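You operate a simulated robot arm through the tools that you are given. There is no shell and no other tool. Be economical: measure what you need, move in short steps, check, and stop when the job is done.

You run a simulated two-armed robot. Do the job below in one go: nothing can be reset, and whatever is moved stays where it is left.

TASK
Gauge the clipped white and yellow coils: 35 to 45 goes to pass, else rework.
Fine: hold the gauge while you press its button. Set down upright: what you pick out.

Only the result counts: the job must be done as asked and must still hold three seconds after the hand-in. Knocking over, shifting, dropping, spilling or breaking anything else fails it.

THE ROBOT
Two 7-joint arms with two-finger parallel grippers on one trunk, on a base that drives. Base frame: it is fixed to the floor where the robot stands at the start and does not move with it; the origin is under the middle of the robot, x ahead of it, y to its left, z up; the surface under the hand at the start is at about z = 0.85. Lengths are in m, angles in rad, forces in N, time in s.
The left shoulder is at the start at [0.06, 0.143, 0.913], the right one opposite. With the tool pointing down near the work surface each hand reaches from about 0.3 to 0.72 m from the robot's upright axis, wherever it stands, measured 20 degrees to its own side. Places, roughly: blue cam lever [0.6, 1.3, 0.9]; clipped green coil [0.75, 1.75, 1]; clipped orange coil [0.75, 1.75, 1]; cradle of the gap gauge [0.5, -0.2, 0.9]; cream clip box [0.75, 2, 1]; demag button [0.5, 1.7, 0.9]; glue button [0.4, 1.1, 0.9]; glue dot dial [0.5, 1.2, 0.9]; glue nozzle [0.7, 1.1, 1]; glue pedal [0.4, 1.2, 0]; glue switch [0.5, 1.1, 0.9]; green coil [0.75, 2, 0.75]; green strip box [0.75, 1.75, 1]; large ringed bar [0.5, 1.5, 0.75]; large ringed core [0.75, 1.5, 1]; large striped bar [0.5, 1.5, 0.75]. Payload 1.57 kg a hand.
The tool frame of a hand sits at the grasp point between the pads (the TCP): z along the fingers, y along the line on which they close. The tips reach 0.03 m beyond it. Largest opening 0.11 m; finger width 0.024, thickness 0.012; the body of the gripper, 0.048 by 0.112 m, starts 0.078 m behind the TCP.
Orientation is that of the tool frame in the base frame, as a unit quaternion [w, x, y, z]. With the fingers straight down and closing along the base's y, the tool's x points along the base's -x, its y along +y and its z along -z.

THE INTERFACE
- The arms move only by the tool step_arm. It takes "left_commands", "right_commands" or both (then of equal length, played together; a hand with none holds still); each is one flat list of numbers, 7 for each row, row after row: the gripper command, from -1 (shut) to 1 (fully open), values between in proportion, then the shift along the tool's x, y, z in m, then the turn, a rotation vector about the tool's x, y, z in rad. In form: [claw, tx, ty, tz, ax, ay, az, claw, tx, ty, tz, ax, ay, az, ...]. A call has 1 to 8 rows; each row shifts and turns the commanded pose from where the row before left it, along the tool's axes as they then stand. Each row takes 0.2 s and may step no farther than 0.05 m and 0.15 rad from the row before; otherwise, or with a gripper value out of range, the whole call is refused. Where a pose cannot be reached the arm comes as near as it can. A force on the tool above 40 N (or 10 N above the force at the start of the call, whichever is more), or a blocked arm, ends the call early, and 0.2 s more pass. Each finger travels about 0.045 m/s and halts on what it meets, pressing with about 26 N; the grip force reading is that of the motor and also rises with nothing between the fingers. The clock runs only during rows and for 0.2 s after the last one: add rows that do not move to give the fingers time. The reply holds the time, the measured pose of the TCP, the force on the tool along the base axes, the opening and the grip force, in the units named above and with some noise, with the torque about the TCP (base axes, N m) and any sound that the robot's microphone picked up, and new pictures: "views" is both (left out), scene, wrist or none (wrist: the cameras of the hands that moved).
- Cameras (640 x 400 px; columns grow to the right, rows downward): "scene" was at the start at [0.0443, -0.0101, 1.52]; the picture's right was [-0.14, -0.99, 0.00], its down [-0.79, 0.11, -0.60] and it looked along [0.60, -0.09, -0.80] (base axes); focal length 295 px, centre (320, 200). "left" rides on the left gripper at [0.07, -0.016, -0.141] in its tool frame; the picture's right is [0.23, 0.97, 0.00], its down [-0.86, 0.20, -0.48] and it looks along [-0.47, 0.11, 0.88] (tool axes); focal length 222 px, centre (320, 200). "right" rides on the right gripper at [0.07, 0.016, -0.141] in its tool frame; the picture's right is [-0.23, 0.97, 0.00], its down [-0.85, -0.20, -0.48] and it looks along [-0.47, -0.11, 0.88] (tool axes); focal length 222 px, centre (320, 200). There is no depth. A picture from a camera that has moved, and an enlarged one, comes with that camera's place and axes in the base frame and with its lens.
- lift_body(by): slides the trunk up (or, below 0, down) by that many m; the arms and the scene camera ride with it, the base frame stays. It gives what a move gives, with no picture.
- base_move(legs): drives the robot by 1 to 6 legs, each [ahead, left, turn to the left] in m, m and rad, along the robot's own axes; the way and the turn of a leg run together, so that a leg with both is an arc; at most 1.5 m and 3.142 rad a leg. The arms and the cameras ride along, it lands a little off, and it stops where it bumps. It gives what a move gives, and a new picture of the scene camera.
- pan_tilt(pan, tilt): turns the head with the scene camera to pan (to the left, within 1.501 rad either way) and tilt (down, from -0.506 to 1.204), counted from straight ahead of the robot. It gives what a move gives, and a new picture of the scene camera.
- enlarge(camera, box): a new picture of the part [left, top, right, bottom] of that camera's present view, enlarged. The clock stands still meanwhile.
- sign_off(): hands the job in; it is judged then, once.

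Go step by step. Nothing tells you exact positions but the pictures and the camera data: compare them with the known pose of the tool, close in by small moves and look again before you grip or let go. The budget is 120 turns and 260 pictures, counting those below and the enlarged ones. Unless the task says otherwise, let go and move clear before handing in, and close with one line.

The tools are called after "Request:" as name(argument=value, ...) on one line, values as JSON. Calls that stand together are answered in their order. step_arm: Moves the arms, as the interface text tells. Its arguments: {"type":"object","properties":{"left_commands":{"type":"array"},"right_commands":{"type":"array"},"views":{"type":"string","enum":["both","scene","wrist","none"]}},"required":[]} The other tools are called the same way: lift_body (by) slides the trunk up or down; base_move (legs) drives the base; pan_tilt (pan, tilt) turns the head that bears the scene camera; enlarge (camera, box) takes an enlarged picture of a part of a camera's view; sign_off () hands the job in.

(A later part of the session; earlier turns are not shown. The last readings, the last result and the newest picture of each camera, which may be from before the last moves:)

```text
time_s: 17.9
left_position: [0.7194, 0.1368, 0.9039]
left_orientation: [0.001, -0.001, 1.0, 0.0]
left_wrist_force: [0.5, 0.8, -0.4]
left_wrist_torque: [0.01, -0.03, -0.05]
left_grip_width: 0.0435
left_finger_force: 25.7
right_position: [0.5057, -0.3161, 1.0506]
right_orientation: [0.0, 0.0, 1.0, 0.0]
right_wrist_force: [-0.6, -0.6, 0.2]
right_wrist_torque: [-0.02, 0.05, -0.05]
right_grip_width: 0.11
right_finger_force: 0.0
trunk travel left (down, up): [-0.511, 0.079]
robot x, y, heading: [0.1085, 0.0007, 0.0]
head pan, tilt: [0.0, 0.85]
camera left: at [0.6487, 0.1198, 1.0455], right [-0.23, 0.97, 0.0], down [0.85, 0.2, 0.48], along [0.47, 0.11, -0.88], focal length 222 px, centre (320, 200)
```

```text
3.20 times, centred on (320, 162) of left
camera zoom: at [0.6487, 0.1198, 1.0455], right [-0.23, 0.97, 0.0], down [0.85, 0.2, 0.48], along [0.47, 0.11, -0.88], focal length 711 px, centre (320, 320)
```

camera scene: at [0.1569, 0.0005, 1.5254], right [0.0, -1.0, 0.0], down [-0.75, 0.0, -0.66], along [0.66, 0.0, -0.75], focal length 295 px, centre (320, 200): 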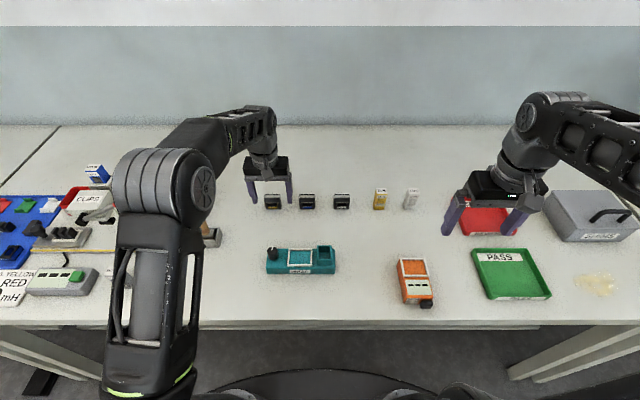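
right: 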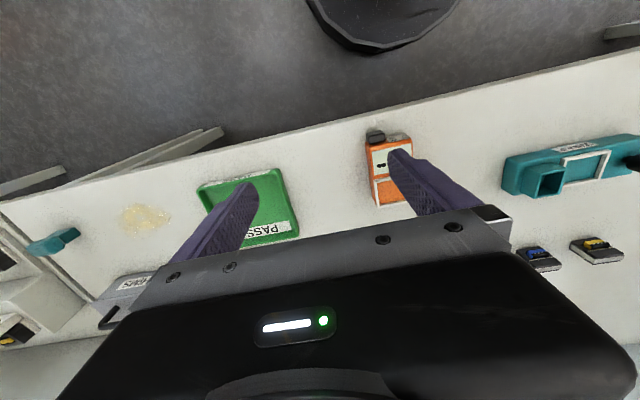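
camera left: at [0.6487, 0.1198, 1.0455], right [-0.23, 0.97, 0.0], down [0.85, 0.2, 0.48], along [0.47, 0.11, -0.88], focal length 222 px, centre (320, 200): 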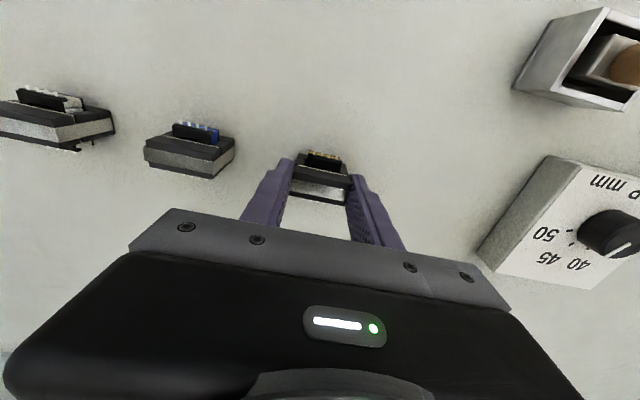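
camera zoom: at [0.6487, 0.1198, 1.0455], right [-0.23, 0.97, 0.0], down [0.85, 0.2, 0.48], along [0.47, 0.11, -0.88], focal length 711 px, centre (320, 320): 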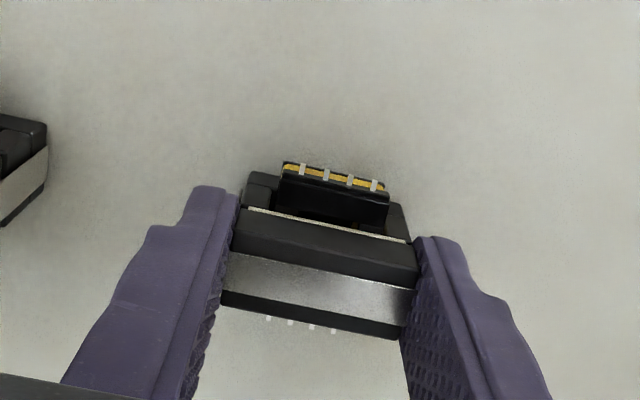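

Grip holds at 0.0435 wide. I'll lift the coil and clear the right hand away from the gauge.

Request:
step_arm(left_commands=[-1, 0, 0, -0.02, 0, 0, 0, -1, 0, 0, -0.04, 0, 0, 0, -1, 0, 0, -0.045, 0, 0, 0, -1, 0.03, -0.03, 0, 0, 0, 0, -1, 0.03, -0.03, 0, 0, 0, 0], right_commands=[1, 0.011, -0.037, -0.01, 0, 0, 0, 1, 0.011, -0.037, -0.01, 0, 0, 0, 1, 0.011, -0.037, -0.01, 0, 0, 0, 1, 0.011, -0.037, -0.01, 0, 0, 0, 1, 0.011, -0.037, -0.01, 0, 0, 0], views="both")

Request:
enlarge(camera="scene", box=[370, 230, 470, 320])

```text
time_s: 19.3
left_position: [0.6594, 0.0784, 1.0082]
left_orientation: [0.0, 0.0, 1.0, 0.0]
left_wrist_force: [0.2, -1.3, -2.6]
left_wrist_torque: [0.02, 0.02, 0.01]
left_grip_width: 0.0434
left_finger_force: 26.1
right_position: [0.5236, -0.399, 1.147]
right_orientation: [0.073, -0.158, 0.985, 0.002]
right_wrist_force: [-0.1, -1.0, 0.2]
right_wrist_torque: [0.03, 0.01, -0.02]
right_grip_width: 0.1098
right_finger_force: 0.1
trunk travel left (down, up): [-0.511, 0.079]
robot x, y, heading: [0.1079, -0.0014, -0.001]
head pan, tilt: [0.0, 0.85]
stopped in row 5 (right hand): the arm was blocked; the commanded pose is now the measured one
camera scene: at [0.1588, -0.0005, 1.5252], right [0.0, -1.0, 0.0], down [-0.75, 0.0, -0.66], along [0.66, 0.0, -0.75], focal length 295 px, centre (320, 200)
camera right: at [0.4324, -0.4079, 1.2765], right [-0.09, 1.0, 0.01], down [0.8, 0.06, 0.6], along [0.6, 0.07, -0.8], focal length 222 px, centre (320, 200)
camera left: at [0.5893, 0.0597, 1.1506], right [-0.23, 0.97, 0.0], down [0.86, 0.2, 0.48], along [0.47, 0.11, -0.88], focal length 222 px, centre (320, 200)
```

scene: 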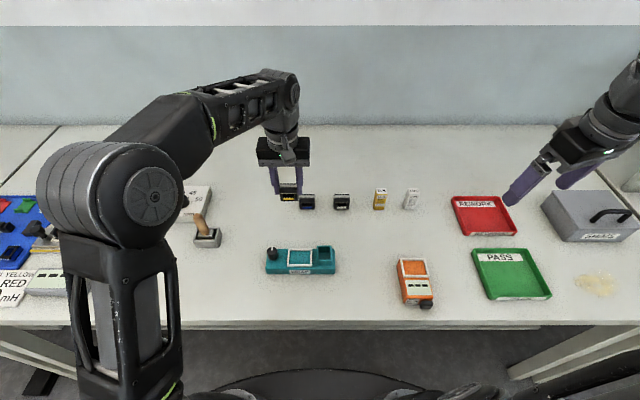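
right: 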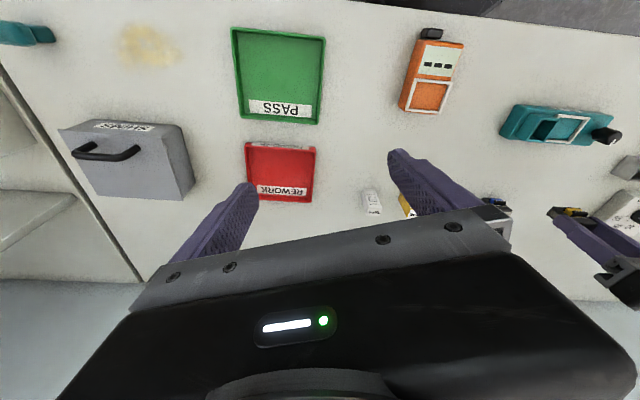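
left: 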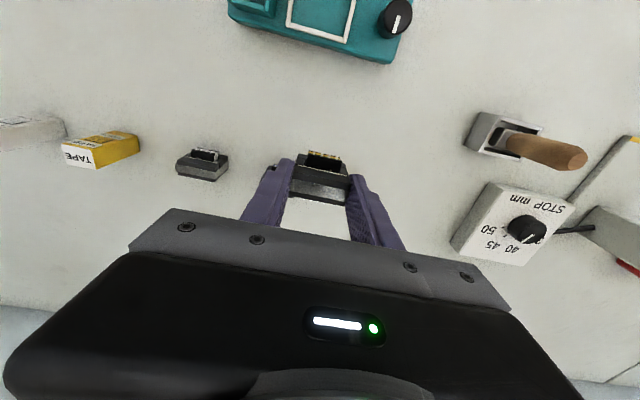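

```text
4.44 times, centred on (420, 275) of scene
camera zoom: at [0.1588, -0.0005, 1.5252], right [0.0, -1.0, 0.0], down [-0.75, 0.0, -0.66], along [0.66, 0.0, -0.75], focal length 1312 px, centre (-124, -133)
```

zoom: 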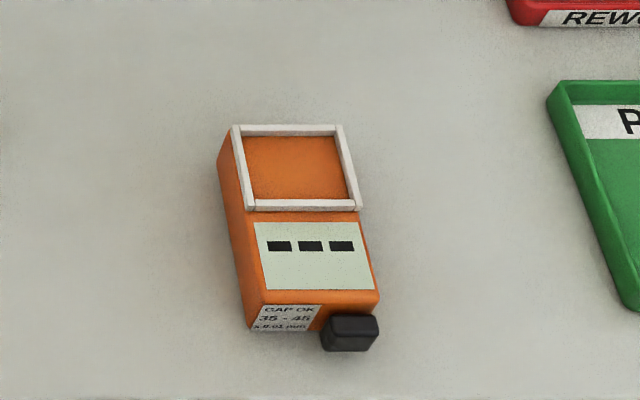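

The coil is held; the right arm jammed on its own limits since the base is too close. I'll drive back 0.1 m, which puts the gauge in comfortable reach.

Request:
base_move(legs=[[-0.11, 0, 0]])

```text
time_s: 20.5
left_position: [0.5484, 0.0772, 1.0105]
left_orientation: [0.001, 0.0, 1.0, -0.001]
left_wrist_force: [-0.2, 0.7, -1.7]
left_wrist_torque: [0.01, -0.01, 0.01]
left_grip_width: 0.0434
left_finger_force: 26.0
right_position: [0.4115, -0.3968, 1.1482]
right_orientation: [0.073, -0.159, 0.985, 0.001]
right_wrist_force: [0.8, 0.3, -0.7]
right_wrist_torque: [0.03, -0.04, -0.02]
right_grip_width: 0.1099
right_finger_force: 0.1
trunk travel left (down, up): [-0.511, 0.079]
robot x, y, heading: [-0.0021, -0.0022, 0.003]
head pan, tilt: [0.0, 0.85]
camera scene: at [0.0455, 0.0007, 1.5255], right [0.0, -1.0, 0.0], down [-0.75, 0.0, -0.66], along [0.66, 0.0, -0.75], focal length 295 px, centre (320, 200)
```

scene: 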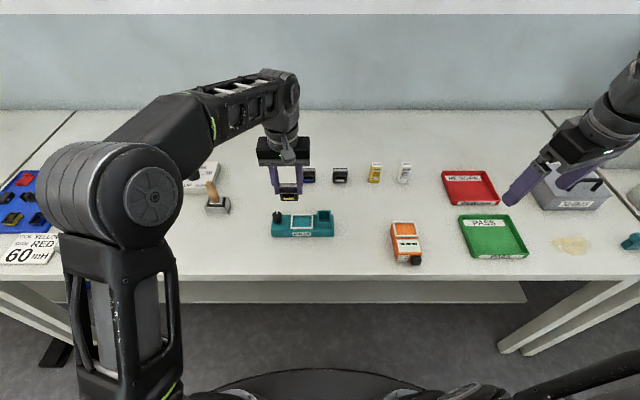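

Moving the coil over toward the gauge, with the right hand sidestepping.

Request:
step_arm(left_commands=[-1, 0.008, -0.047, 0, 0, 0, 0, -1, 0.008, -0.047, 0, 0, 0, 0, -1, 0.008, -0.047, 0, 0, 0, 0, -1, 0.008, -0.047, 0, 0, 0, 0, -1, 0.008, -0.047, 0, 0, 0, 0, -1, 0.008, -0.047, 0, 0, 0, 0], right_commands=[1, 0, -0.02, 0, 0, 0, 0, 1, 0, -0.02, 0, 0, 0, 0, 1, 0, -0.02, 0, 0, 0, 0, 1, 0, -0.02, 0, 0, 0, 0, 1, 0, 0, 0, 0, 0, 0, 1, 0, 0, 0, 0, 0, 0], views="both")

Request:
enlarge(camera="scene", box=[340, 160, 460, 280])

Request:
enlarge(camera="left", box=[220, 80, 420, 205])

```text
time_s: 21.9
left_position: [0.5118, -0.1431, 1.0086]
left_orientation: [0.001, 0.0, 1.0, 0.0]
left_wrist_force: [0.2, 0.0, -2.0]
left_wrist_torque: [-0.03, 0.04, 0.0]
left_grip_width: 0.0433
left_finger_force: 25.7
left hand out of reach, approached as far as the arm can: row 5, 6
right_position: [0.4415, -0.457, 1.1339]
right_orientation: [0.073, -0.159, 0.985, 0.0]
right_wrist_force: [0.1, 0.8, -0.3]
right_wrist_torque: [-0.02, 0.0, 0.0]
right_grip_width: 0.1102
right_finger_force: 0.0
right hand out of reach, approached as far as the arm can: row 1, 2, 3, 4
trunk travel left (down, up): [-0.511, 0.079]
robot x, y, heading: [0.0005, 0.0036, -0.001]
head pan, tilt: [0.0, 0.85]
camera scene: at [0.0477, 0.0012, 1.5254], right [0.0, -1.0, 0.0], down [-0.75, 0.0, -0.66], along [0.66, 0.0, -0.75], focal length 295 px, centre (320, 200)
camera right: at [0.3499, -0.4654, 1.2636], right [-0.09, 1.0, 0.01], down [0.8, 0.07, 0.6], along [0.6, 0.06, -0.8], focal length 222 px, centre (320, 200)
camera left: at [0.4418, -0.1605, 1.1508], right [-0.23, 0.97, 0.0], down [0.85, 0.2, 0.48], along [0.47, 0.11, -0.88], focal length 222 px, centre (320, 200)
```

scene: 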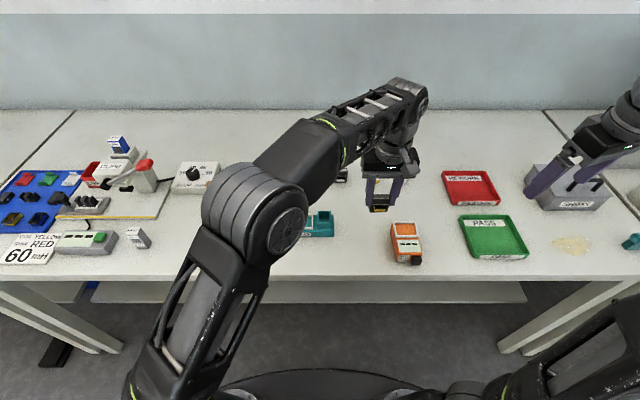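
right: 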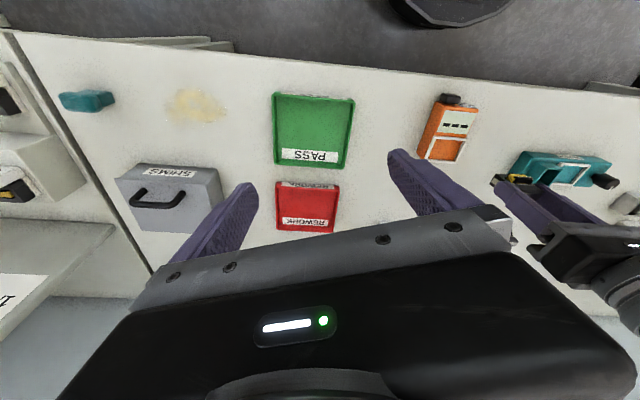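
left: 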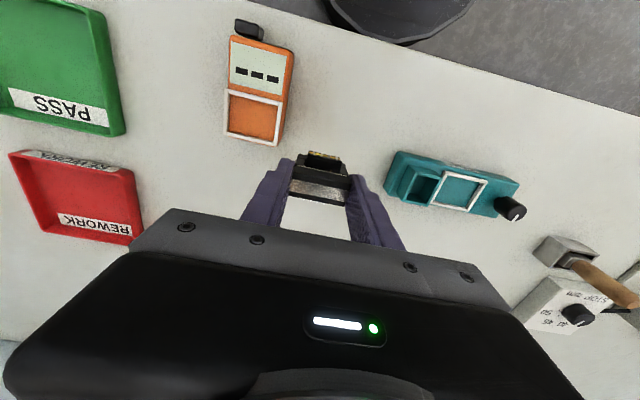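

```text
3.33 times, centred on (400, 220) of scene
camera zoom: at [0.0477, 0.0012, 1.5254], right [0.0, -1.0, 0.0], down [-0.75, 0.0, -0.66], along [0.66, 0.0, -0.75], focal length 984 px, centre (53, 133)
```

zoom: 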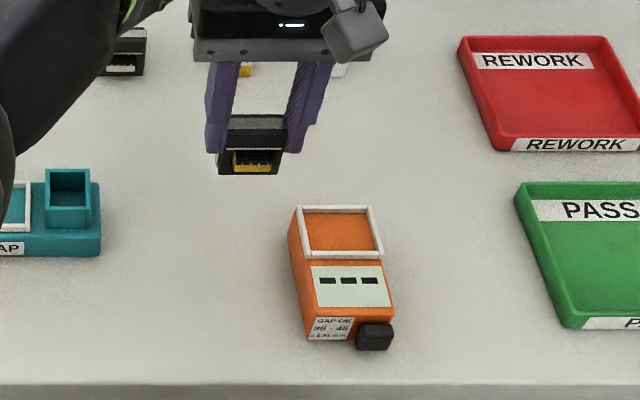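

```text
3.20 times, centred on (320, 142) of left
camera zoom: at [0.4418, -0.1605, 1.1508], right [-0.23, 0.97, 0.0], down [0.85, 0.2, 0.48], along [0.47, 0.11, -0.88], focal length 711 px, centre (320, 384)
```

zoom: 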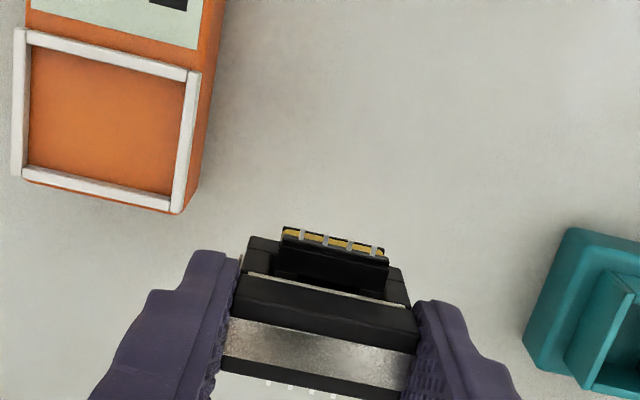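

The cradle triangulates well to (0.497, -0.2217, 0.898). The left arm is out of reach, so I'll drive the base 0.12 m to the right.

Request:
base_move(legs=[[0, -0.12, 0]])

Request:
step_arm(left_commands=[-1, 0, 0, 0, 0, 0, 0], views="wrist")

```text
time_s: 23.2
left_position: [0.5133, -0.2652, 1.009]
left_orientation: [0.0, -0.001, 1.0, 0.002]
left_wrist_force: [-1.1, -1.2, -2.3]
left_wrist_torque: [0.04, 0.0, -0.01]
left_grip_width: 0.0436
left_finger_force: 26.1
right_position: [0.4414, -0.5777, 1.1326]
right_orientation: [0.074, -0.159, 0.985, 0.002]
right_wrist_force: [0.6, 0.0, -1.5]
right_wrist_torque: [0.07, -0.01, 0.01]
right_grip_width: 0.1101
right_finger_force: 0.1
trunk travel left (down, up): [-0.511, 0.079]
robot x, y, heading: [0.0023, -0.1184, 0.0]
head pan, tilt: [0.0, 0.85]
camera scene: at [0.0475, -0.1213, 1.5254], right [0.0, -1.0, 0.0], down [-0.75, 0.0, -0.66], along [0.66, 0.0, -0.75], focal length 295 px, centre (320, 200)
```

scene: 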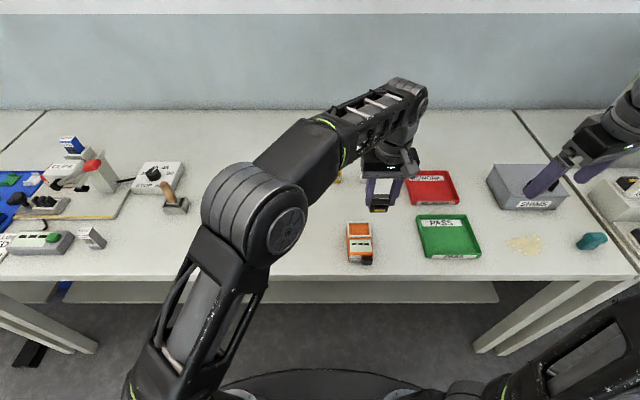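

```text
time_s: 23.6
left_position: [0.5124, -0.2649, 1.0082]
left_orientation: [0.001, -0.001, 1.0, 0.0]
left_wrist_force: [-0.1, 0.2, -1.7]
left_wrist_torque: [0.02, -0.02, -0.02]
left_grip_width: 0.0434
left_finger_force: 26.0
right_position: [0.4411, -0.5766, 1.133]
right_orientation: [0.074, -0.158, 0.985, 0.0]
right_wrist_force: [0.2, -0.2, 0.1]
right_wrist_torque: [0.04, 0.02, 0.01]
right_grip_width: 0.1099
right_finger_force: 0.1
trunk travel left (down, up): [-0.511, 0.079]
robot x, y, heading: [-0.0033, -0.122, -0.0]
head pan, tilt: [0.0, 0.85]
camera left: at [0.4417, -0.281, 1.1506], right [-0.23, 0.97, 0.0], down [0.85, 0.2, 0.48], along [0.47, 0.11, -0.88], focal length 222 px, centre (320, 200)
```

left: 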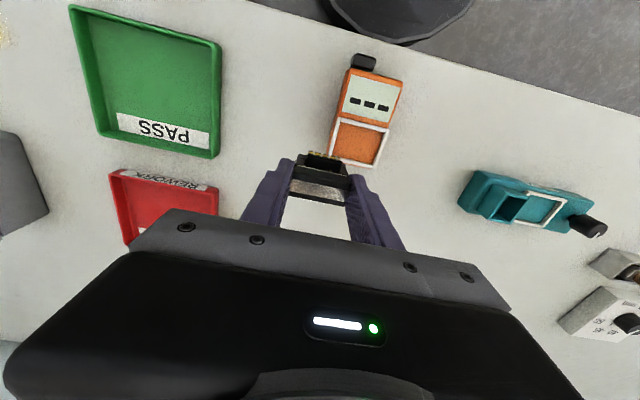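

Positioning over the cradle, then a look.

Request:
step_arm(left_commands=[-1, 0.0155, 0.0432, 0, 0, 0, 0, -1, 0, 0, 0.035, 0, 0, 0, -1, 0, 0, 0, 0, 0, 0], views="wrist")

Request:
enlarge(camera="scene", box=[310, 170, 420, 280])

Request:
enlarge(camera="left", box=[220, 80, 420, 205])

```text
time_s: 24.4
left_position: [0.4957, -0.2189, 0.9745]
left_orientation: [0.001, -0.001, 1.0, -0.002]
left_wrist_force: [-0.2, -0.6, -1.7]
left_wrist_torque: [0.01, 0.04, 0.04]
left_grip_width: 0.0435
left_finger_force: 25.8
right_position: [0.4411, -0.576, 1.134]
right_orientation: [0.074, -0.159, 0.984, 0.001]
right_wrist_force: [-0.4, 0.4, -0.3]
right_wrist_torque: [0.0, 0.0, -0.01]
right_grip_width: 0.1101
right_finger_force: 0.0
trunk travel left (down, up): [-0.511, 0.079]
robot x, y, heading: [-0.0023, -0.1208, -0.002]
head pan, tilt: [0.0, 0.85]
camera left: at [0.4254, -0.2363, 1.1161], right [-0.23, 0.97, 0.0], down [0.85, 0.2, 0.48], along [0.47, 0.11, -0.88], focal length 222 px, centre (320, 200)
```

left: 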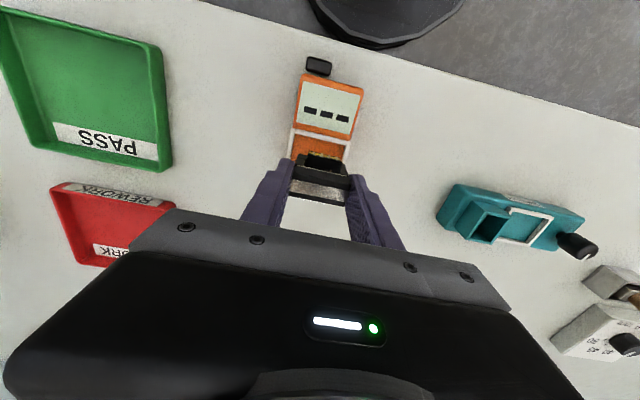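

```text
3.64 times, centred on (365, 225) of scene
camera zoom: at [0.0468, -0.1188, 1.5254], right [0.0, -1.0, 0.0], down [-0.75, 0.0, -0.66], along [0.66, 0.0, -0.75], focal length 1073 px, centre (156, 109)
```

zoom: 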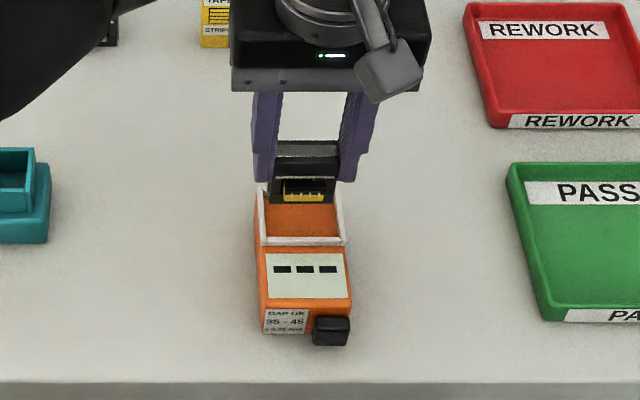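

```text
3.20 times, centred on (320, 142) of left
camera zoom: at [0.4254, -0.2363, 1.1161], right [-0.23, 0.97, 0.0], down [0.85, 0.2, 0.48], along [0.47, 0.11, -0.88], focal length 711 px, centre (320, 384)
```

zoom: 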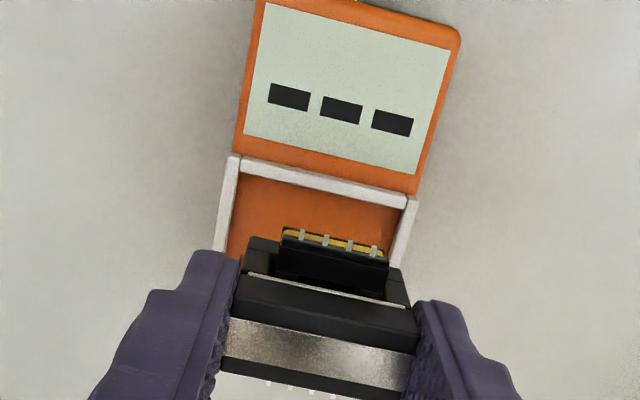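

Aligned within about a millimetre. I'll lower gently toward the cradle floor, expecting contact at TCP z≈0.947.

Request:
step_arm(left_commands=[-1, -0.0005, 0, 0.01, 0, 0, 0, -1, 0, 0, 0.01, 0, 0, 0, -1, 0, 0, 0.003, 0, 0, 0, -1, 0, 0, 0, 0, 0, 0], views="wrist")

Request:
enlarge(camera="scene", box=[320, 190, 400, 270])

Request:
enlarge(camera="left", box=[220, 80, 420, 205])

```text
time_s: 25.4
left_position: [0.4978, -0.2198, 0.9503]
left_orientation: [0.0, -0.001, 1.0, 0.0]
left_wrist_force: [1.4, -0.9, -2.8]
left_wrist_torque: [0.03, -0.02, 0.02]
left_grip_width: 0.0436
left_finger_force: 25.8
right_position: [0.4396, -0.5763, 1.1327]
right_orientation: [0.073, -0.159, 0.985, 0.0]
right_wrist_force: [-0.3, -0.4, 0.0]
right_wrist_torque: [-0.03, 0.01, -0.03]
right_grip_width: 0.11
right_finger_force: 0.0
trunk travel left (down, up): [-0.511, 0.079]
robot x, y, heading: [-0.0056, -0.1223, 0.001]
head pan, tilt: [0.0, 0.85]
camera left: at [0.4273, -0.2378, 1.0928], right [-0.23, 0.97, 0.0], down [0.85, 0.2, 0.48], along [0.47, 0.11, -0.88], focal length 222 px, centre (320, 200)
```

left: 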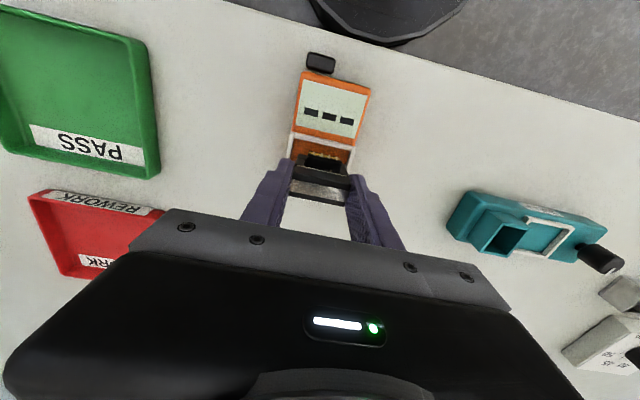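

```text
5.00 times, centred on (360, 230) of scene
camera zoom: at [0.0475, -0.1195, 1.5254], right [0.0, -1.0, 0.0], down [-0.75, 0.0, -0.66], along [0.66, 0.0, -0.75], focal length 1476 px, centre (120, 50)
```

zoom: 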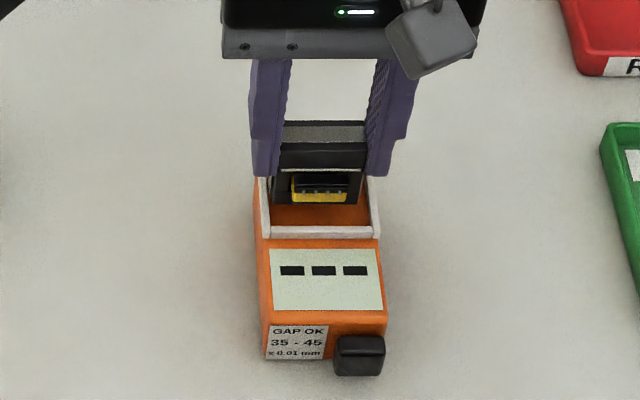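

```text
3.20 times, centred on (320, 142) of left
camera zoom: at [0.4273, -0.2378, 1.0928], right [-0.23, 0.97, 0.0], down [0.85, 0.2, 0.48], along [0.47, 0.11, -0.88], focal length 711 px, centre (320, 384)
```

zoom: 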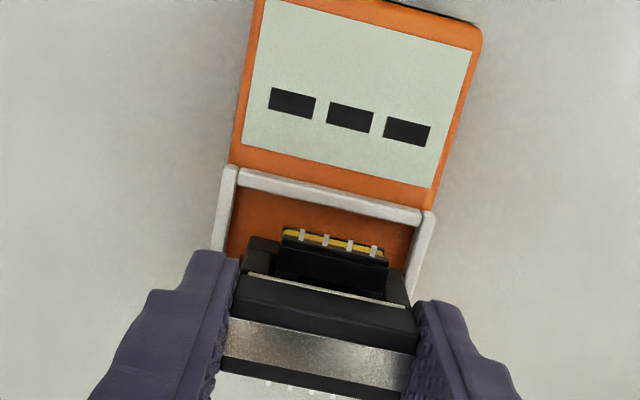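

Geometry suggests the coil still hovers above the cradle by several mm (the table top is nearer 0.857). I'll keep lowering in small steps watching the force.

Request:
step_arm(left_commands=[-1, 0, 0, 0.003, 0, 0, 0, -1, 0, 0, 0.002, 0, 0, 0, -1, 0, 0, 0, 0, 0, 0], views="none")

Request:
step_arm(left_commands=[-1, 0, 0, 0.002, 0, 0, 0, -1, 0, 0, 0.002, 0, 0, 0, -1, 0, 0, 0, 0, 0, 0], views="none")

Request:
enlarge(camera="scene", box=[320, 190, 400, 270])

Request:
enlarge(camera="left", box=[260, 100, 380, 205])

```text
time_s: 26.2
left_position: [0.4967, -0.2216, 0.9463]
left_orientation: [0.0, 0.0, 1.0, 0.0]
left_wrist_force: [0.8, 0.4, -1.5]
left_wrist_torque: [0.0, -0.02, 0.02]
left_grip_width: 0.0438
left_finger_force: 26.1
right_position: [0.4406, -0.5761, 1.1333]
right_orientation: [0.074, -0.159, 0.984, 0.0]
right_wrist_force: [0.1, 0.3, 0.7]
right_wrist_torque: [0.03, 0.03, 0.01]
right_grip_width: 0.11
right_finger_force: 0.1
trunk travel left (down, up): [-0.511, 0.079]
robot x, y, heading: [-0.0037, -0.1177, 0.001]
head pan, tilt: [0.0, 0.85]
```

```text
time_s: 27.0
left_position: [0.4985, -0.2213, 0.9433]
left_orientation: [0.002, 0.0, 1.0, -0.001]
left_wrist_force: [1.5, -1.5, 7.7]
left_wrist_torque: [0.04, -0.02, -0.04]
left_grip_width: 0.0435
left_finger_force: 26.0
right_position: [0.4398, -0.5769, 1.1334]
right_orientation: [0.074, -0.158, 0.985, 0.0]
right_wrist_force: [0.3, 0.1, -0.3]
right_wrist_torque: [0.01, -0.02, 0.02]
right_grip_width: 0.1099
right_finger_force: 0.0
trunk travel left (down, up): [-0.511, 0.079]
robot x, y, heading: [-0.0018, -0.1195, 0.002]
head pan, tilt: [0.0, 0.85]
```

```text
5.00 times, centred on (360, 230) of scene
camera zoom: at [0.0469, -0.1195, 1.5256], right [0.0, -1.0, 0.0], down [-0.75, 0.0, -0.66], along [0.66, 0.0, -0.75], focal length 1476 px, centre (120, 50)
```

zoom: 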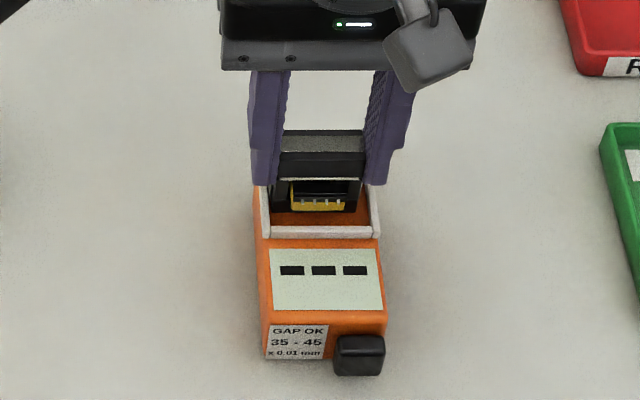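

```text
3.81 times, centred on (320, 152) of left
camera zoom: at [0.4268, -0.2377, 1.0852], right [-0.23, 0.97, 0.0], down [0.85, 0.2, 0.48], along [0.47, 0.11, -0.88], focal length 846 px, centre (320, 381)
```

zoom: 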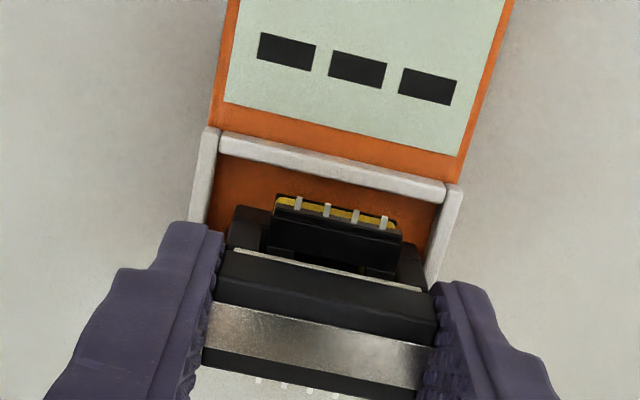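

Light contact (~9 N) at TCP z≈0.943, but the coil looks a bit off-centre toward +y and maybe on a rim. I'll lift 4 mm, nudge, and lower again to compare contact height.

Request:
step_arm(left_commands=[-1, 0, 0, -0.004, 0, 0, 0, -1, 0.002, -0.0015, 0, 0, 0, 0, -1, 0, 0, 0.002, 0, 0, 0, -1, 0, 0, 0.002, 0, 0, 0, -1, 0, 0, 0, 0, 0, 0], views="none")

Request:
step_arm(left_commands=[-1, 0, 0, 0.0015, 0, 0, 0, -1, 0, 0, 0, 0, 0, 0], views="none")

Request:
enlarge(camera="scene", box=[330, 200, 380, 250])

Request:
enlarge(camera="right", box=[440, 20, 640, 145])

```text
time_s: 28.2
left_position: [0.4951, -0.2205, 0.9431]
left_orientation: [0.003, -0.001, 1.0, -0.001]
left_wrist_force: [-0.1, 2.3, 12.3]
left_wrist_torque: [0.26, 0.06, -0.02]
left_grip_width: 0.0436
left_finger_force: 25.9
right_position: [0.4407, -0.5765, 1.1346]
right_orientation: [0.074, -0.158, 0.985, 0.0]
right_wrist_force: [0.4, 0.8, 0.0]
right_wrist_torque: [-0.02, 0.0, -0.01]
right_grip_width: 0.1102
right_finger_force: 0.0
trunk travel left (down, up): [-0.511, 0.079]
robot x, y, heading: [-0.002, -0.1207, 0.005]
head pan, tilt: [0.0, 0.85]
```

```text
time_s: 28.8
left_position: [0.4945, -0.2223, 0.9426]
left_orientation: [0.003, -0.001, 1.0, 0.0]
left_wrist_force: [2.9, 2.9, 19.9]
left_wrist_torque: [0.11, -0.12, 0.0]
left_grip_width: 0.0438
left_finger_force: 26.1
right_position: [0.4404, -0.5756, 1.1343]
right_orientation: [0.074, -0.159, 0.985, 0.0]
right_wrist_force: [-0.1, 0.0, -0.1]
right_wrist_torque: [0.0, 0.01, 0.03]
right_grip_width: 0.1098
right_finger_force: 0.1
trunk travel left (down, up): [-0.511, 0.079]
robot x, y, heading: [0.0002, -0.1228, 0.003]
head pan, tilt: [0.0, 0.85]
```

```text
8.00 times, centred on (355, 225) of scene
camera zoom: at [0.0461, -0.1187, 1.5255], right [0.0, -1.0, 0.0], down [-0.75, 0.0, -0.66], along [0.66, 0.0, -0.75], focal length 2361 px, centre (40, 0)
```

zoom: 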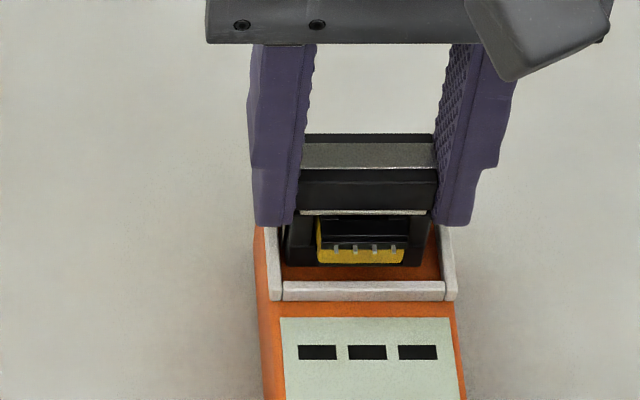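

```text
3.20 times, centred on (540, 82) of right
camera zoom: at [0.3485, -0.5854, 1.2641], right [-0.09, 1.0, 0.01], down [0.8, 0.07, 0.6], along [0.6, 0.06, -0.8], focal length 711 px, centre (-384, 576)
```

zoom: 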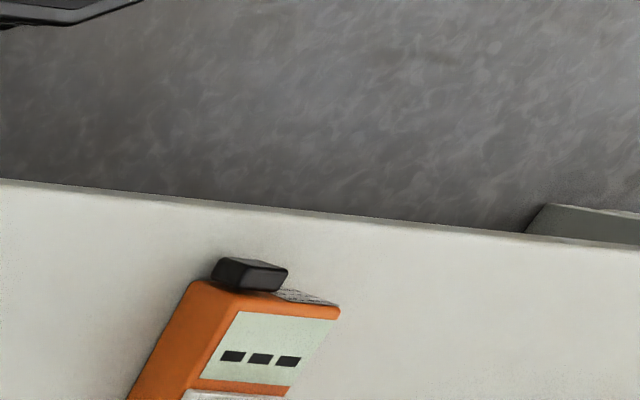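

It appears to be on the floor, just close to the left rim. I'll nudge 2 mm to -y and re-seat, then look from the wrist.

Request:
step_arm(left_commands=[-1, 0, 0, -0.005, 0, 0, 0, -1, -0.001, -0.002, 0, 0, 0, 0, -1, 0, 0, 0.002, 0, 0, 0, -1, 0, 0, 0.002, 0, 0, 0, -1, 0, 0, 0, 0, 0, 0], views="wrist")

Request:
enlarge(camera="scene", box=[330, 200, 380, 250])

Request:
enlarge(camera="left", box=[260, 100, 380, 205])

```text
time_s: 30.0
left_position: [0.4957, -0.2237, 0.9415]
left_orientation: [0.001, 0.0, 1.0, 0.0]
left_wrist_force: [-0.6, -0.4, 0.0]
left_wrist_torque: [-0.07, -0.03, -0.03]
left_grip_width: 0.0432
left_finger_force: 26.5
right_position: [0.4394, -0.5778, 1.1337]
right_orientation: [0.073, -0.16, 0.984, 0.001]
right_wrist_force: [0.6, -1.2, -0.3]
right_wrist_torque: [0.01, 0.01, 0.02]
right_grip_width: 0.1099
right_finger_force: 0.0
trunk travel left (down, up): [-0.511, 0.079]
robot x, y, heading: [0.0004, -0.1196, -0.004]
head pan, tilt: [0.0, 0.85]
camera left: at [0.4254, -0.2413, 1.0837], right [-0.23, 0.97, 0.0], down [0.85, 0.2, 0.48], along [0.47, 0.11, -0.88], focal length 222 px, centre (320, 200)
```

left: 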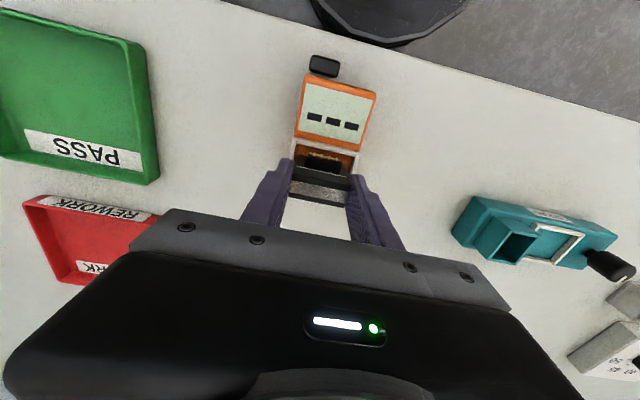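

```text
8.00 times, centred on (355, 225) of scene
camera zoom: at [0.0472, -0.1195, 1.5254], right [0.0, -1.0, 0.0], down [-0.75, 0.0, -0.66], along [0.66, 0.0, -0.75], focal length 2361 px, centre (40, 0)
```

zoom: 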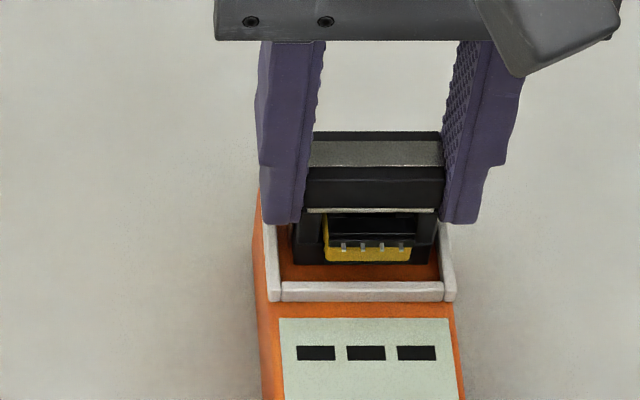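

```text
3.81 times, centred on (320, 152) of left
camera zoom: at [0.4254, -0.2413, 1.0837], right [-0.23, 0.97, 0.0], down [0.85, 0.2, 0.48], along [0.47, 0.11, -0.88], focal length 846 px, centre (320, 381)
```

zoom: 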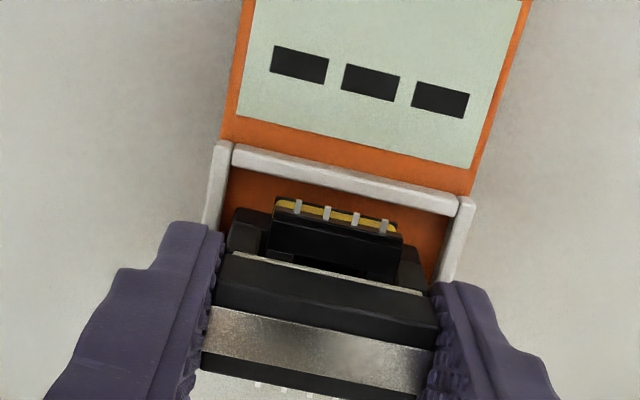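

No force now at a lower height, so it had been on the left rim before. Continuing down.

Request:
step_arm(left_commands=[-1, 0, 0, 0.002, 0, 0, 0, -1, 0, 0, 0.0015, 0, 0, 0, -1, 0, 0, 0, 0, 0, 0], views="none")

Request:
enlarge(camera="scene", box=[330, 200, 380, 250])

```text
time_s: 30.8
left_position: [0.4949, -0.2244, 0.9393]
left_orientation: [0.003, -0.001, 1.0, -0.001]
left_wrist_force: [1.7, -0.5, 19.1]
left_wrist_torque: [0.04, -0.1, 0.03]
left_grip_width: 0.0436
left_finger_force: 26.3
right_position: [0.4408, -0.5764, 1.1345]
right_orientation: [0.074, -0.158, 0.985, 0.001]
right_wrist_force: [-0.5, 0.6, -0.1]
right_wrist_torque: [0.01, -0.02, -0.02]
right_grip_width: 0.11
right_finger_force: 0.0
trunk travel left (down, up): [-0.511, 0.079]
robot x, y, heading: [-0.0001, -0.1243, -0.0]
head pan, tilt: [0.0, 0.85]
```

```text
8.00 times, centred on (355, 225) of scene
camera zoom: at [0.0458, -0.1191, 1.5256], right [0.0, -1.0, 0.0], down [-0.75, 0.0, -0.66], along [0.66, 0.0, -0.75], focal length 2361 px, centre (40, 0)
```

zoom: 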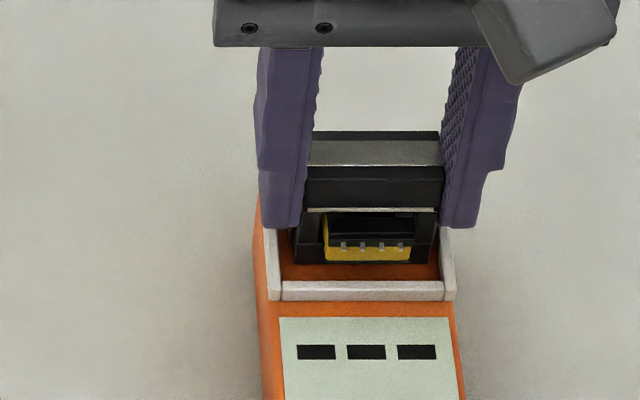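

Seated flat on the cradle floor (contact at 0.940, no torque). Releasing and looking.

Request:
step_arm(left_commands=[-1, 0, 0, -0.0012, 0, 0, 0, 0.5, 0, 0, 0, 0, 0, 0, 0.5, 0, 0, 0, 0, 0, 0, 0.5, 0, 0, 0, 0, 0, 0], views="wrist")

Request:
enlarge(camera="scene", box=[330, 200, 380, 250])

Request:
enlarge(camera="left", box=[220, 80, 420, 205])

```text
time_s: 31.8
left_position: [0.4957, -0.2237, 0.9394]
left_orientation: [0.002, -0.001, 1.0, 0.0]
left_wrist_force: [-0.9, 0.2, -0.3]
left_wrist_torque: [0.01, 0.0, 0.04]
left_grip_width: 0.0825
left_finger_force: 0.1
right_position: [0.4397, -0.5776, 1.1329]
right_orientation: [0.073, -0.158, 0.985, 0.001]
right_wrist_force: [0.6, -0.9, 0.4]
right_wrist_torque: [0.0, 0.0, 0.0]
right_grip_width: 0.1102
right_finger_force: 0.0
trunk travel left (down, up): [-0.511, 0.079]
robot x, y, heading: [0.0009, -0.1198, -0.0]
head pan, tilt: [0.0, 0.85]
camera left: at [0.426, -0.2407, 1.0811], right [-0.23, 0.97, 0.0], down [0.85, 0.2, 0.48], along [0.47, 0.11, -0.88], focal length 222 px, centre (320, 200)
```

left: 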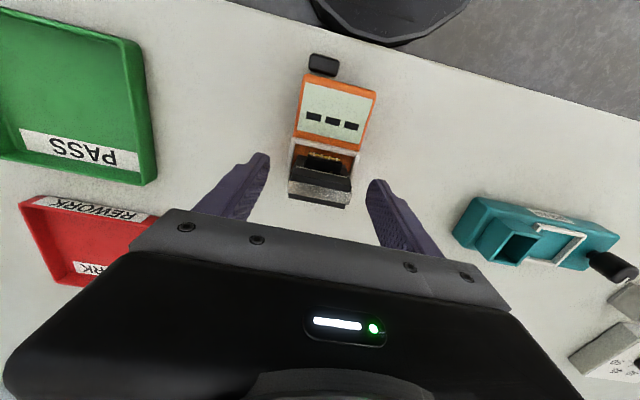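

```text
8.00 times, centred on (355, 225) of scene
camera zoom: at [0.0472, -0.1194, 1.5254], right [0.0, -1.0, 0.0], down [-0.75, 0.0, -0.66], along [0.66, 0.0, -0.75], focal length 2361 px, centre (40, 0)
```

zoom: 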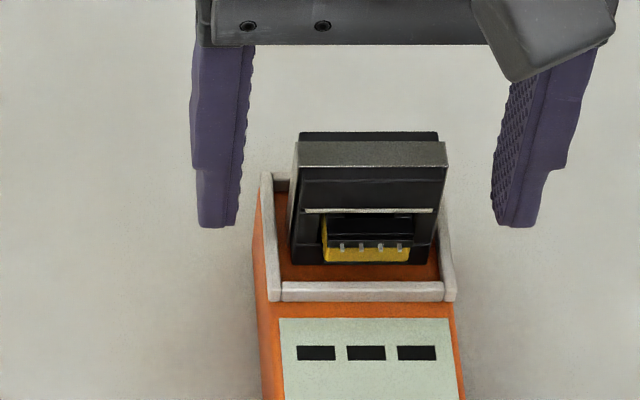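

```text
3.20 times, centred on (320, 142) of left
camera zoom: at [0.426, -0.2407, 1.0811], right [-0.23, 0.97, 0.0], down [0.85, 0.2, 0.48], along [0.47, 0.11, -0.88], focal length 711 px, centre (320, 384)
```

zoom: 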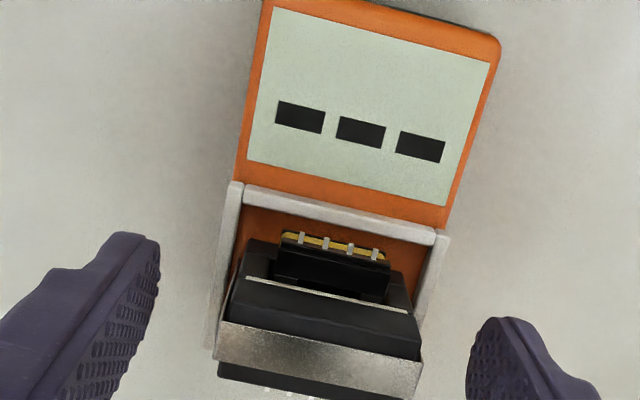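

The coil stands upright in the cradle. The right hand needs room to come at the button from the front, so I'll raise the left hand and back the base up 0.13 m.

Request:
step_arm(left_commands=[0.5, 0, 0, -0.04, 0, 0, 0, 0.5, 0, 0, -0.04, 0, 0, 0], views="none")

Request:
base_move(legs=[[-0.13, 0, 0]])

Request:
enlarge(camera="scene", box=[320, 150, 400, 230])

```text
time_s: 32.4
left_position: [0.4964, -0.2249, 1.0173]
left_orientation: [0.001, -0.001, 1.0, 0.0]
left_wrist_force: [-0.1, 0.0, 0.5]
left_wrist_torque: [0.0, -0.02, -0.01]
left_grip_width: 0.0826
left_finger_force: 0.1
right_position: [0.44, -0.5764, 1.1334]
right_orientation: [0.073, -0.159, 0.985, 0.0]
right_wrist_force: [-0.2, 0.8, 0.4]
right_wrist_torque: [0.04, 0.02, 0.01]
right_grip_width: 0.11
right_finger_force: 0.1
trunk travel left (down, up): [-0.511, 0.079]
robot x, y, heading: [-0.001, -0.1212, 0.002]
head pan, tilt: [0.0, 0.85]
```

```text
time_s: 33.6
left_position: [0.3668, -0.2253, 1.0168]
left_orientation: [0.001, 0.0, 1.0, 0.0]
left_wrist_force: [-0.4, 0.3, -0.1]
left_wrist_torque: [-0.02, -0.02, 0.01]
left_grip_width: 0.0823
left_finger_force: 0.0
right_position: [0.3116, -0.5777, 1.1333]
right_orientation: [0.074, -0.158, 0.985, 0.001]
right_wrist_force: [-0.3, 0.2, -0.2]
right_wrist_torque: [0.03, -0.05, 0.0]
right_grip_width: 0.1099
right_finger_force: 0.1
trunk travel left (down, up): [-0.511, 0.079]
robot x, y, heading: [-0.1316, -0.1154, -0.001]
head pan, tilt: [0.0, 0.85]
camera scene: at [-0.0823, -0.1193, 1.5255], right [0.0, -1.0, 0.0], down [-0.75, 0.0, -0.66], along [0.66, 0.0, -0.75], focal length 295 px, centre (320, 200)
```

scene: 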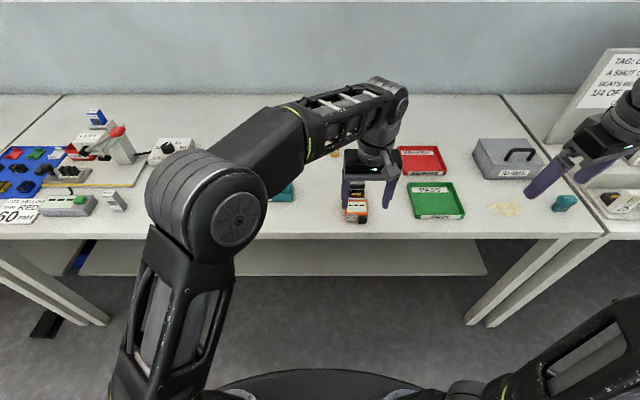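

```text
5.00 times, centred on (360, 190) of scene
camera zoom: at [-0.0823, -0.1193, 1.5255], right [0.0, -1.0, 0.0], down [-0.75, 0.0, -0.66], along [0.66, 0.0, -0.75], focal length 1476 px, centre (120, 250)
```

zoom: 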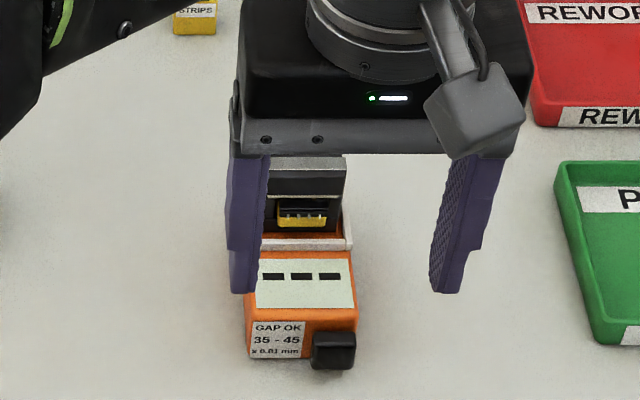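

Left hand returns above the gauge while the right hand turns to point forward and down for pressing.

Request:
step_arm(left_commands=[0.5, -0.043, 0.001, 0, 0, 0, 0, 0.5, -0.043, 0.001, 0, 0, 0, 0, 0.5, -0.043, 0.001, 0, 0, 0, 0, 0.5, 0, 0, 0.03, 0, 0, 0, 0.5, 0, 0, 0.03, 0, 0, 0, 0.5, 0, 0, 0, 0, 0, 0], right_commands=[-1, 0, 0, 0, 0, 0, 0.15, -1, 0, 0, 0, 0, 0, 0.15, -1, 0, 0, 0, 0, -0.15, 0, -1, 0, 0, 0, 0, -0.15, 0, -1, 0, 0, 0, 0, -0.15, 0, -1, 0, 0, 0, 0, -0.15, 0], views="both")

Request:
enlarge(camera="scene", box=[320, 150, 400, 230])

```text
time_s: 35.0
left_position: [0.4015, -0.2274, 0.9577]
left_orientation: [0.001, 0.0, 1.0, 0.0]
left_wrist_force: [0.5, 0.1, 0.3]
left_wrist_torque: [0.0, -0.02, 0.01]
left_grip_width: 0.0825
left_finger_force: 0.1
left hand out of reach, approached as far as the arm can: row 1, 2, 3
right_position: [0.3119, -0.5778, 1.1339]
right_orientation: [0.364, -0.005, 0.931, 0.014]
right_wrist_force: [-0.4, -0.8, -0.2]
right_wrist_torque: [0.02, 0.02, 0.0]
right_grip_width: 0.0
right_finger_force: 7.7
trunk travel left (down, up): [-0.511, 0.079]
robot x, y, heading: [-0.1294, -0.1197, -0.003]
head pan, tilt: [0.0, 0.85]
camera scene: at [-0.0812, -0.1195, 1.5254], right [0.0, -1.0, 0.0], down [-0.75, 0.0, -0.66], along [0.66, 0.0, -0.75], focal length 295 px, centre (320, 200)
camera right: at [0.1643, -0.5645, 1.1904], right [0.15, 0.97, 0.18], down [0.31, -0.21, 0.93], along [0.94, -0.08, -0.33], focal length 222 px, centre (320, 200)
camera left: at [0.3301, -0.2429, 1.0993], right [-0.23, 0.97, 0.0], down [0.85, 0.2, 0.48], along [0.47, 0.11, -0.88], focal length 222 px, centre (320, 200)
```

scene: 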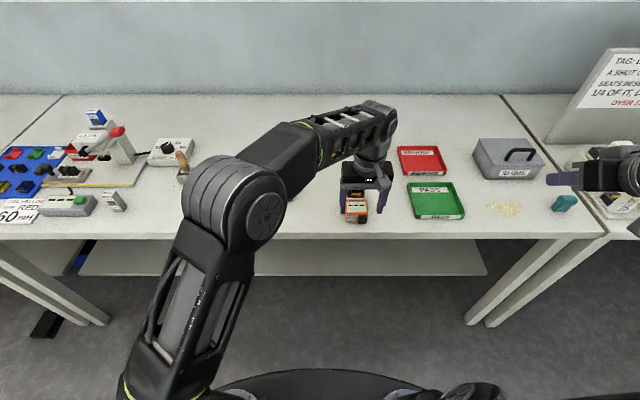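
right: 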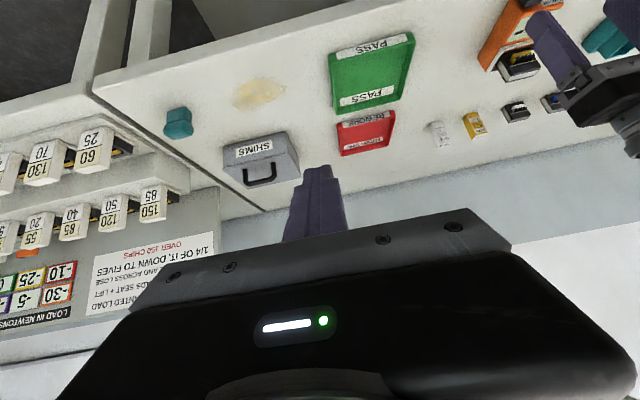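
left: 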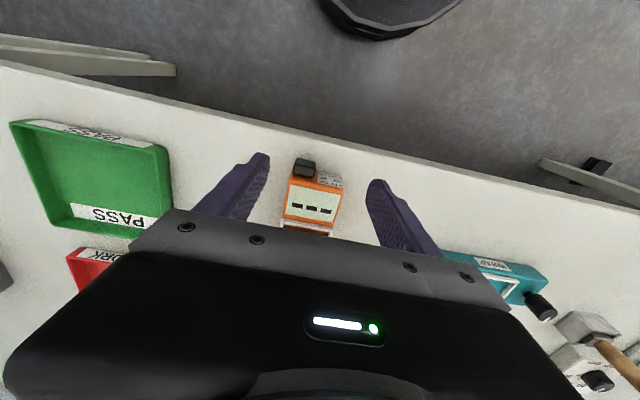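

```text
5.00 times, centred on (360, 190) of scene
camera zoom: at [-0.0812, -0.1195, 1.5254], right [0.0, -1.0, 0.0], down [-0.75, 0.0, -0.66], along [0.66, 0.0, -0.75], focal length 1476 px, centre (120, 250)
```

zoom: 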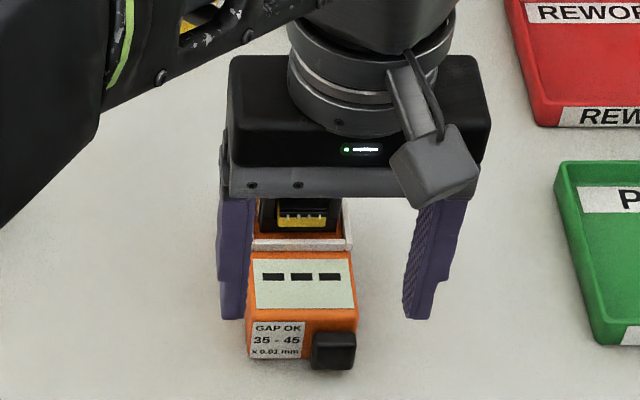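

Left reach to its right is limited; I'll raise it and shift the base right 0.12 m and ahead 0.03 m.

Request:
step_arm(left_commands=[0.5, 0, 0.03, -0.04, 0, 0, 0, 0.5, 0, 0.03, -0.04, 0, 0, 0], views="none")

Request:
base_move(legs=[[0.03, -0.12, 0]])

```text
time_s: 35.6
left_position: [0.4011, -0.1664, 1.0367]
left_orientation: [0.001, 0.0, 1.0, 0.0]
left_wrist_force: [-0.5, 0.6, 0.4]
left_wrist_torque: [-0.03, 0.0, -0.02]
left_grip_width: 0.0825
left_finger_force: 0.1
right_position: [0.3113, -0.5773, 1.1347]
right_orientation: [0.364, -0.005, 0.931, 0.013]
right_wrist_force: [0.4, 0.8, -0.5]
right_wrist_torque: [0.05, 0.02, -0.01]
right_grip_width: 0.0
right_finger_force: 21.6
trunk travel left (down, up): [-0.511, 0.079]
robot x, y, heading: [-0.1352, -0.1194, -0.005]
head pan, tilt: [0.0, 0.85]
```

```text
time_s: 36.9
left_position: [0.4322, -0.2884, 1.0356]
left_orientation: [0.0, -0.001, 1.0, 0.002]
left_wrist_force: [0.2, 0.3, 0.3]
left_wrist_torque: [0.06, 0.02, 0.04]
left_grip_width: 0.0827
left_finger_force: 0.0
right_position: [0.3448, -0.7007, 1.1334]
right_orientation: [0.364, -0.006, 0.931, 0.015]
right_wrist_force: [0.5, -1.2, 0.0]
right_wrist_torque: [0.04, 0.01, 0.03]
right_grip_width: 0.0001
right_finger_force: 20.8
trunk travel left (down, up): [-0.511, 0.079]
robot x, y, heading: [-0.1021, -0.2414, 0.003]
head pan, tilt: [0.0, 0.85]
camera scene: at [-0.0504, -0.2432, 1.5254], right [0.0, -1.0, 0.0], down [-0.75, 0.0, -0.66], along [0.66, 0.0, -0.75], focal length 295 px, centre (320, 200)
```

scene: 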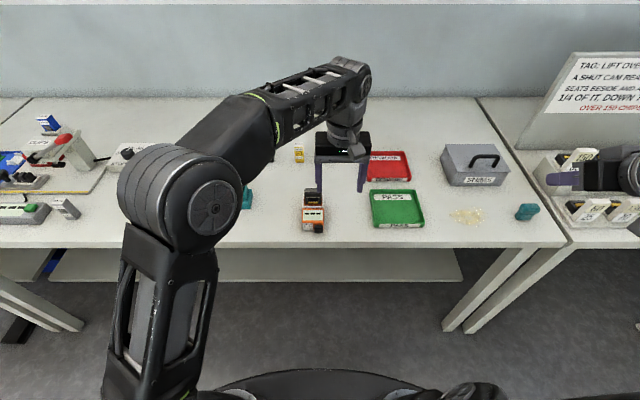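

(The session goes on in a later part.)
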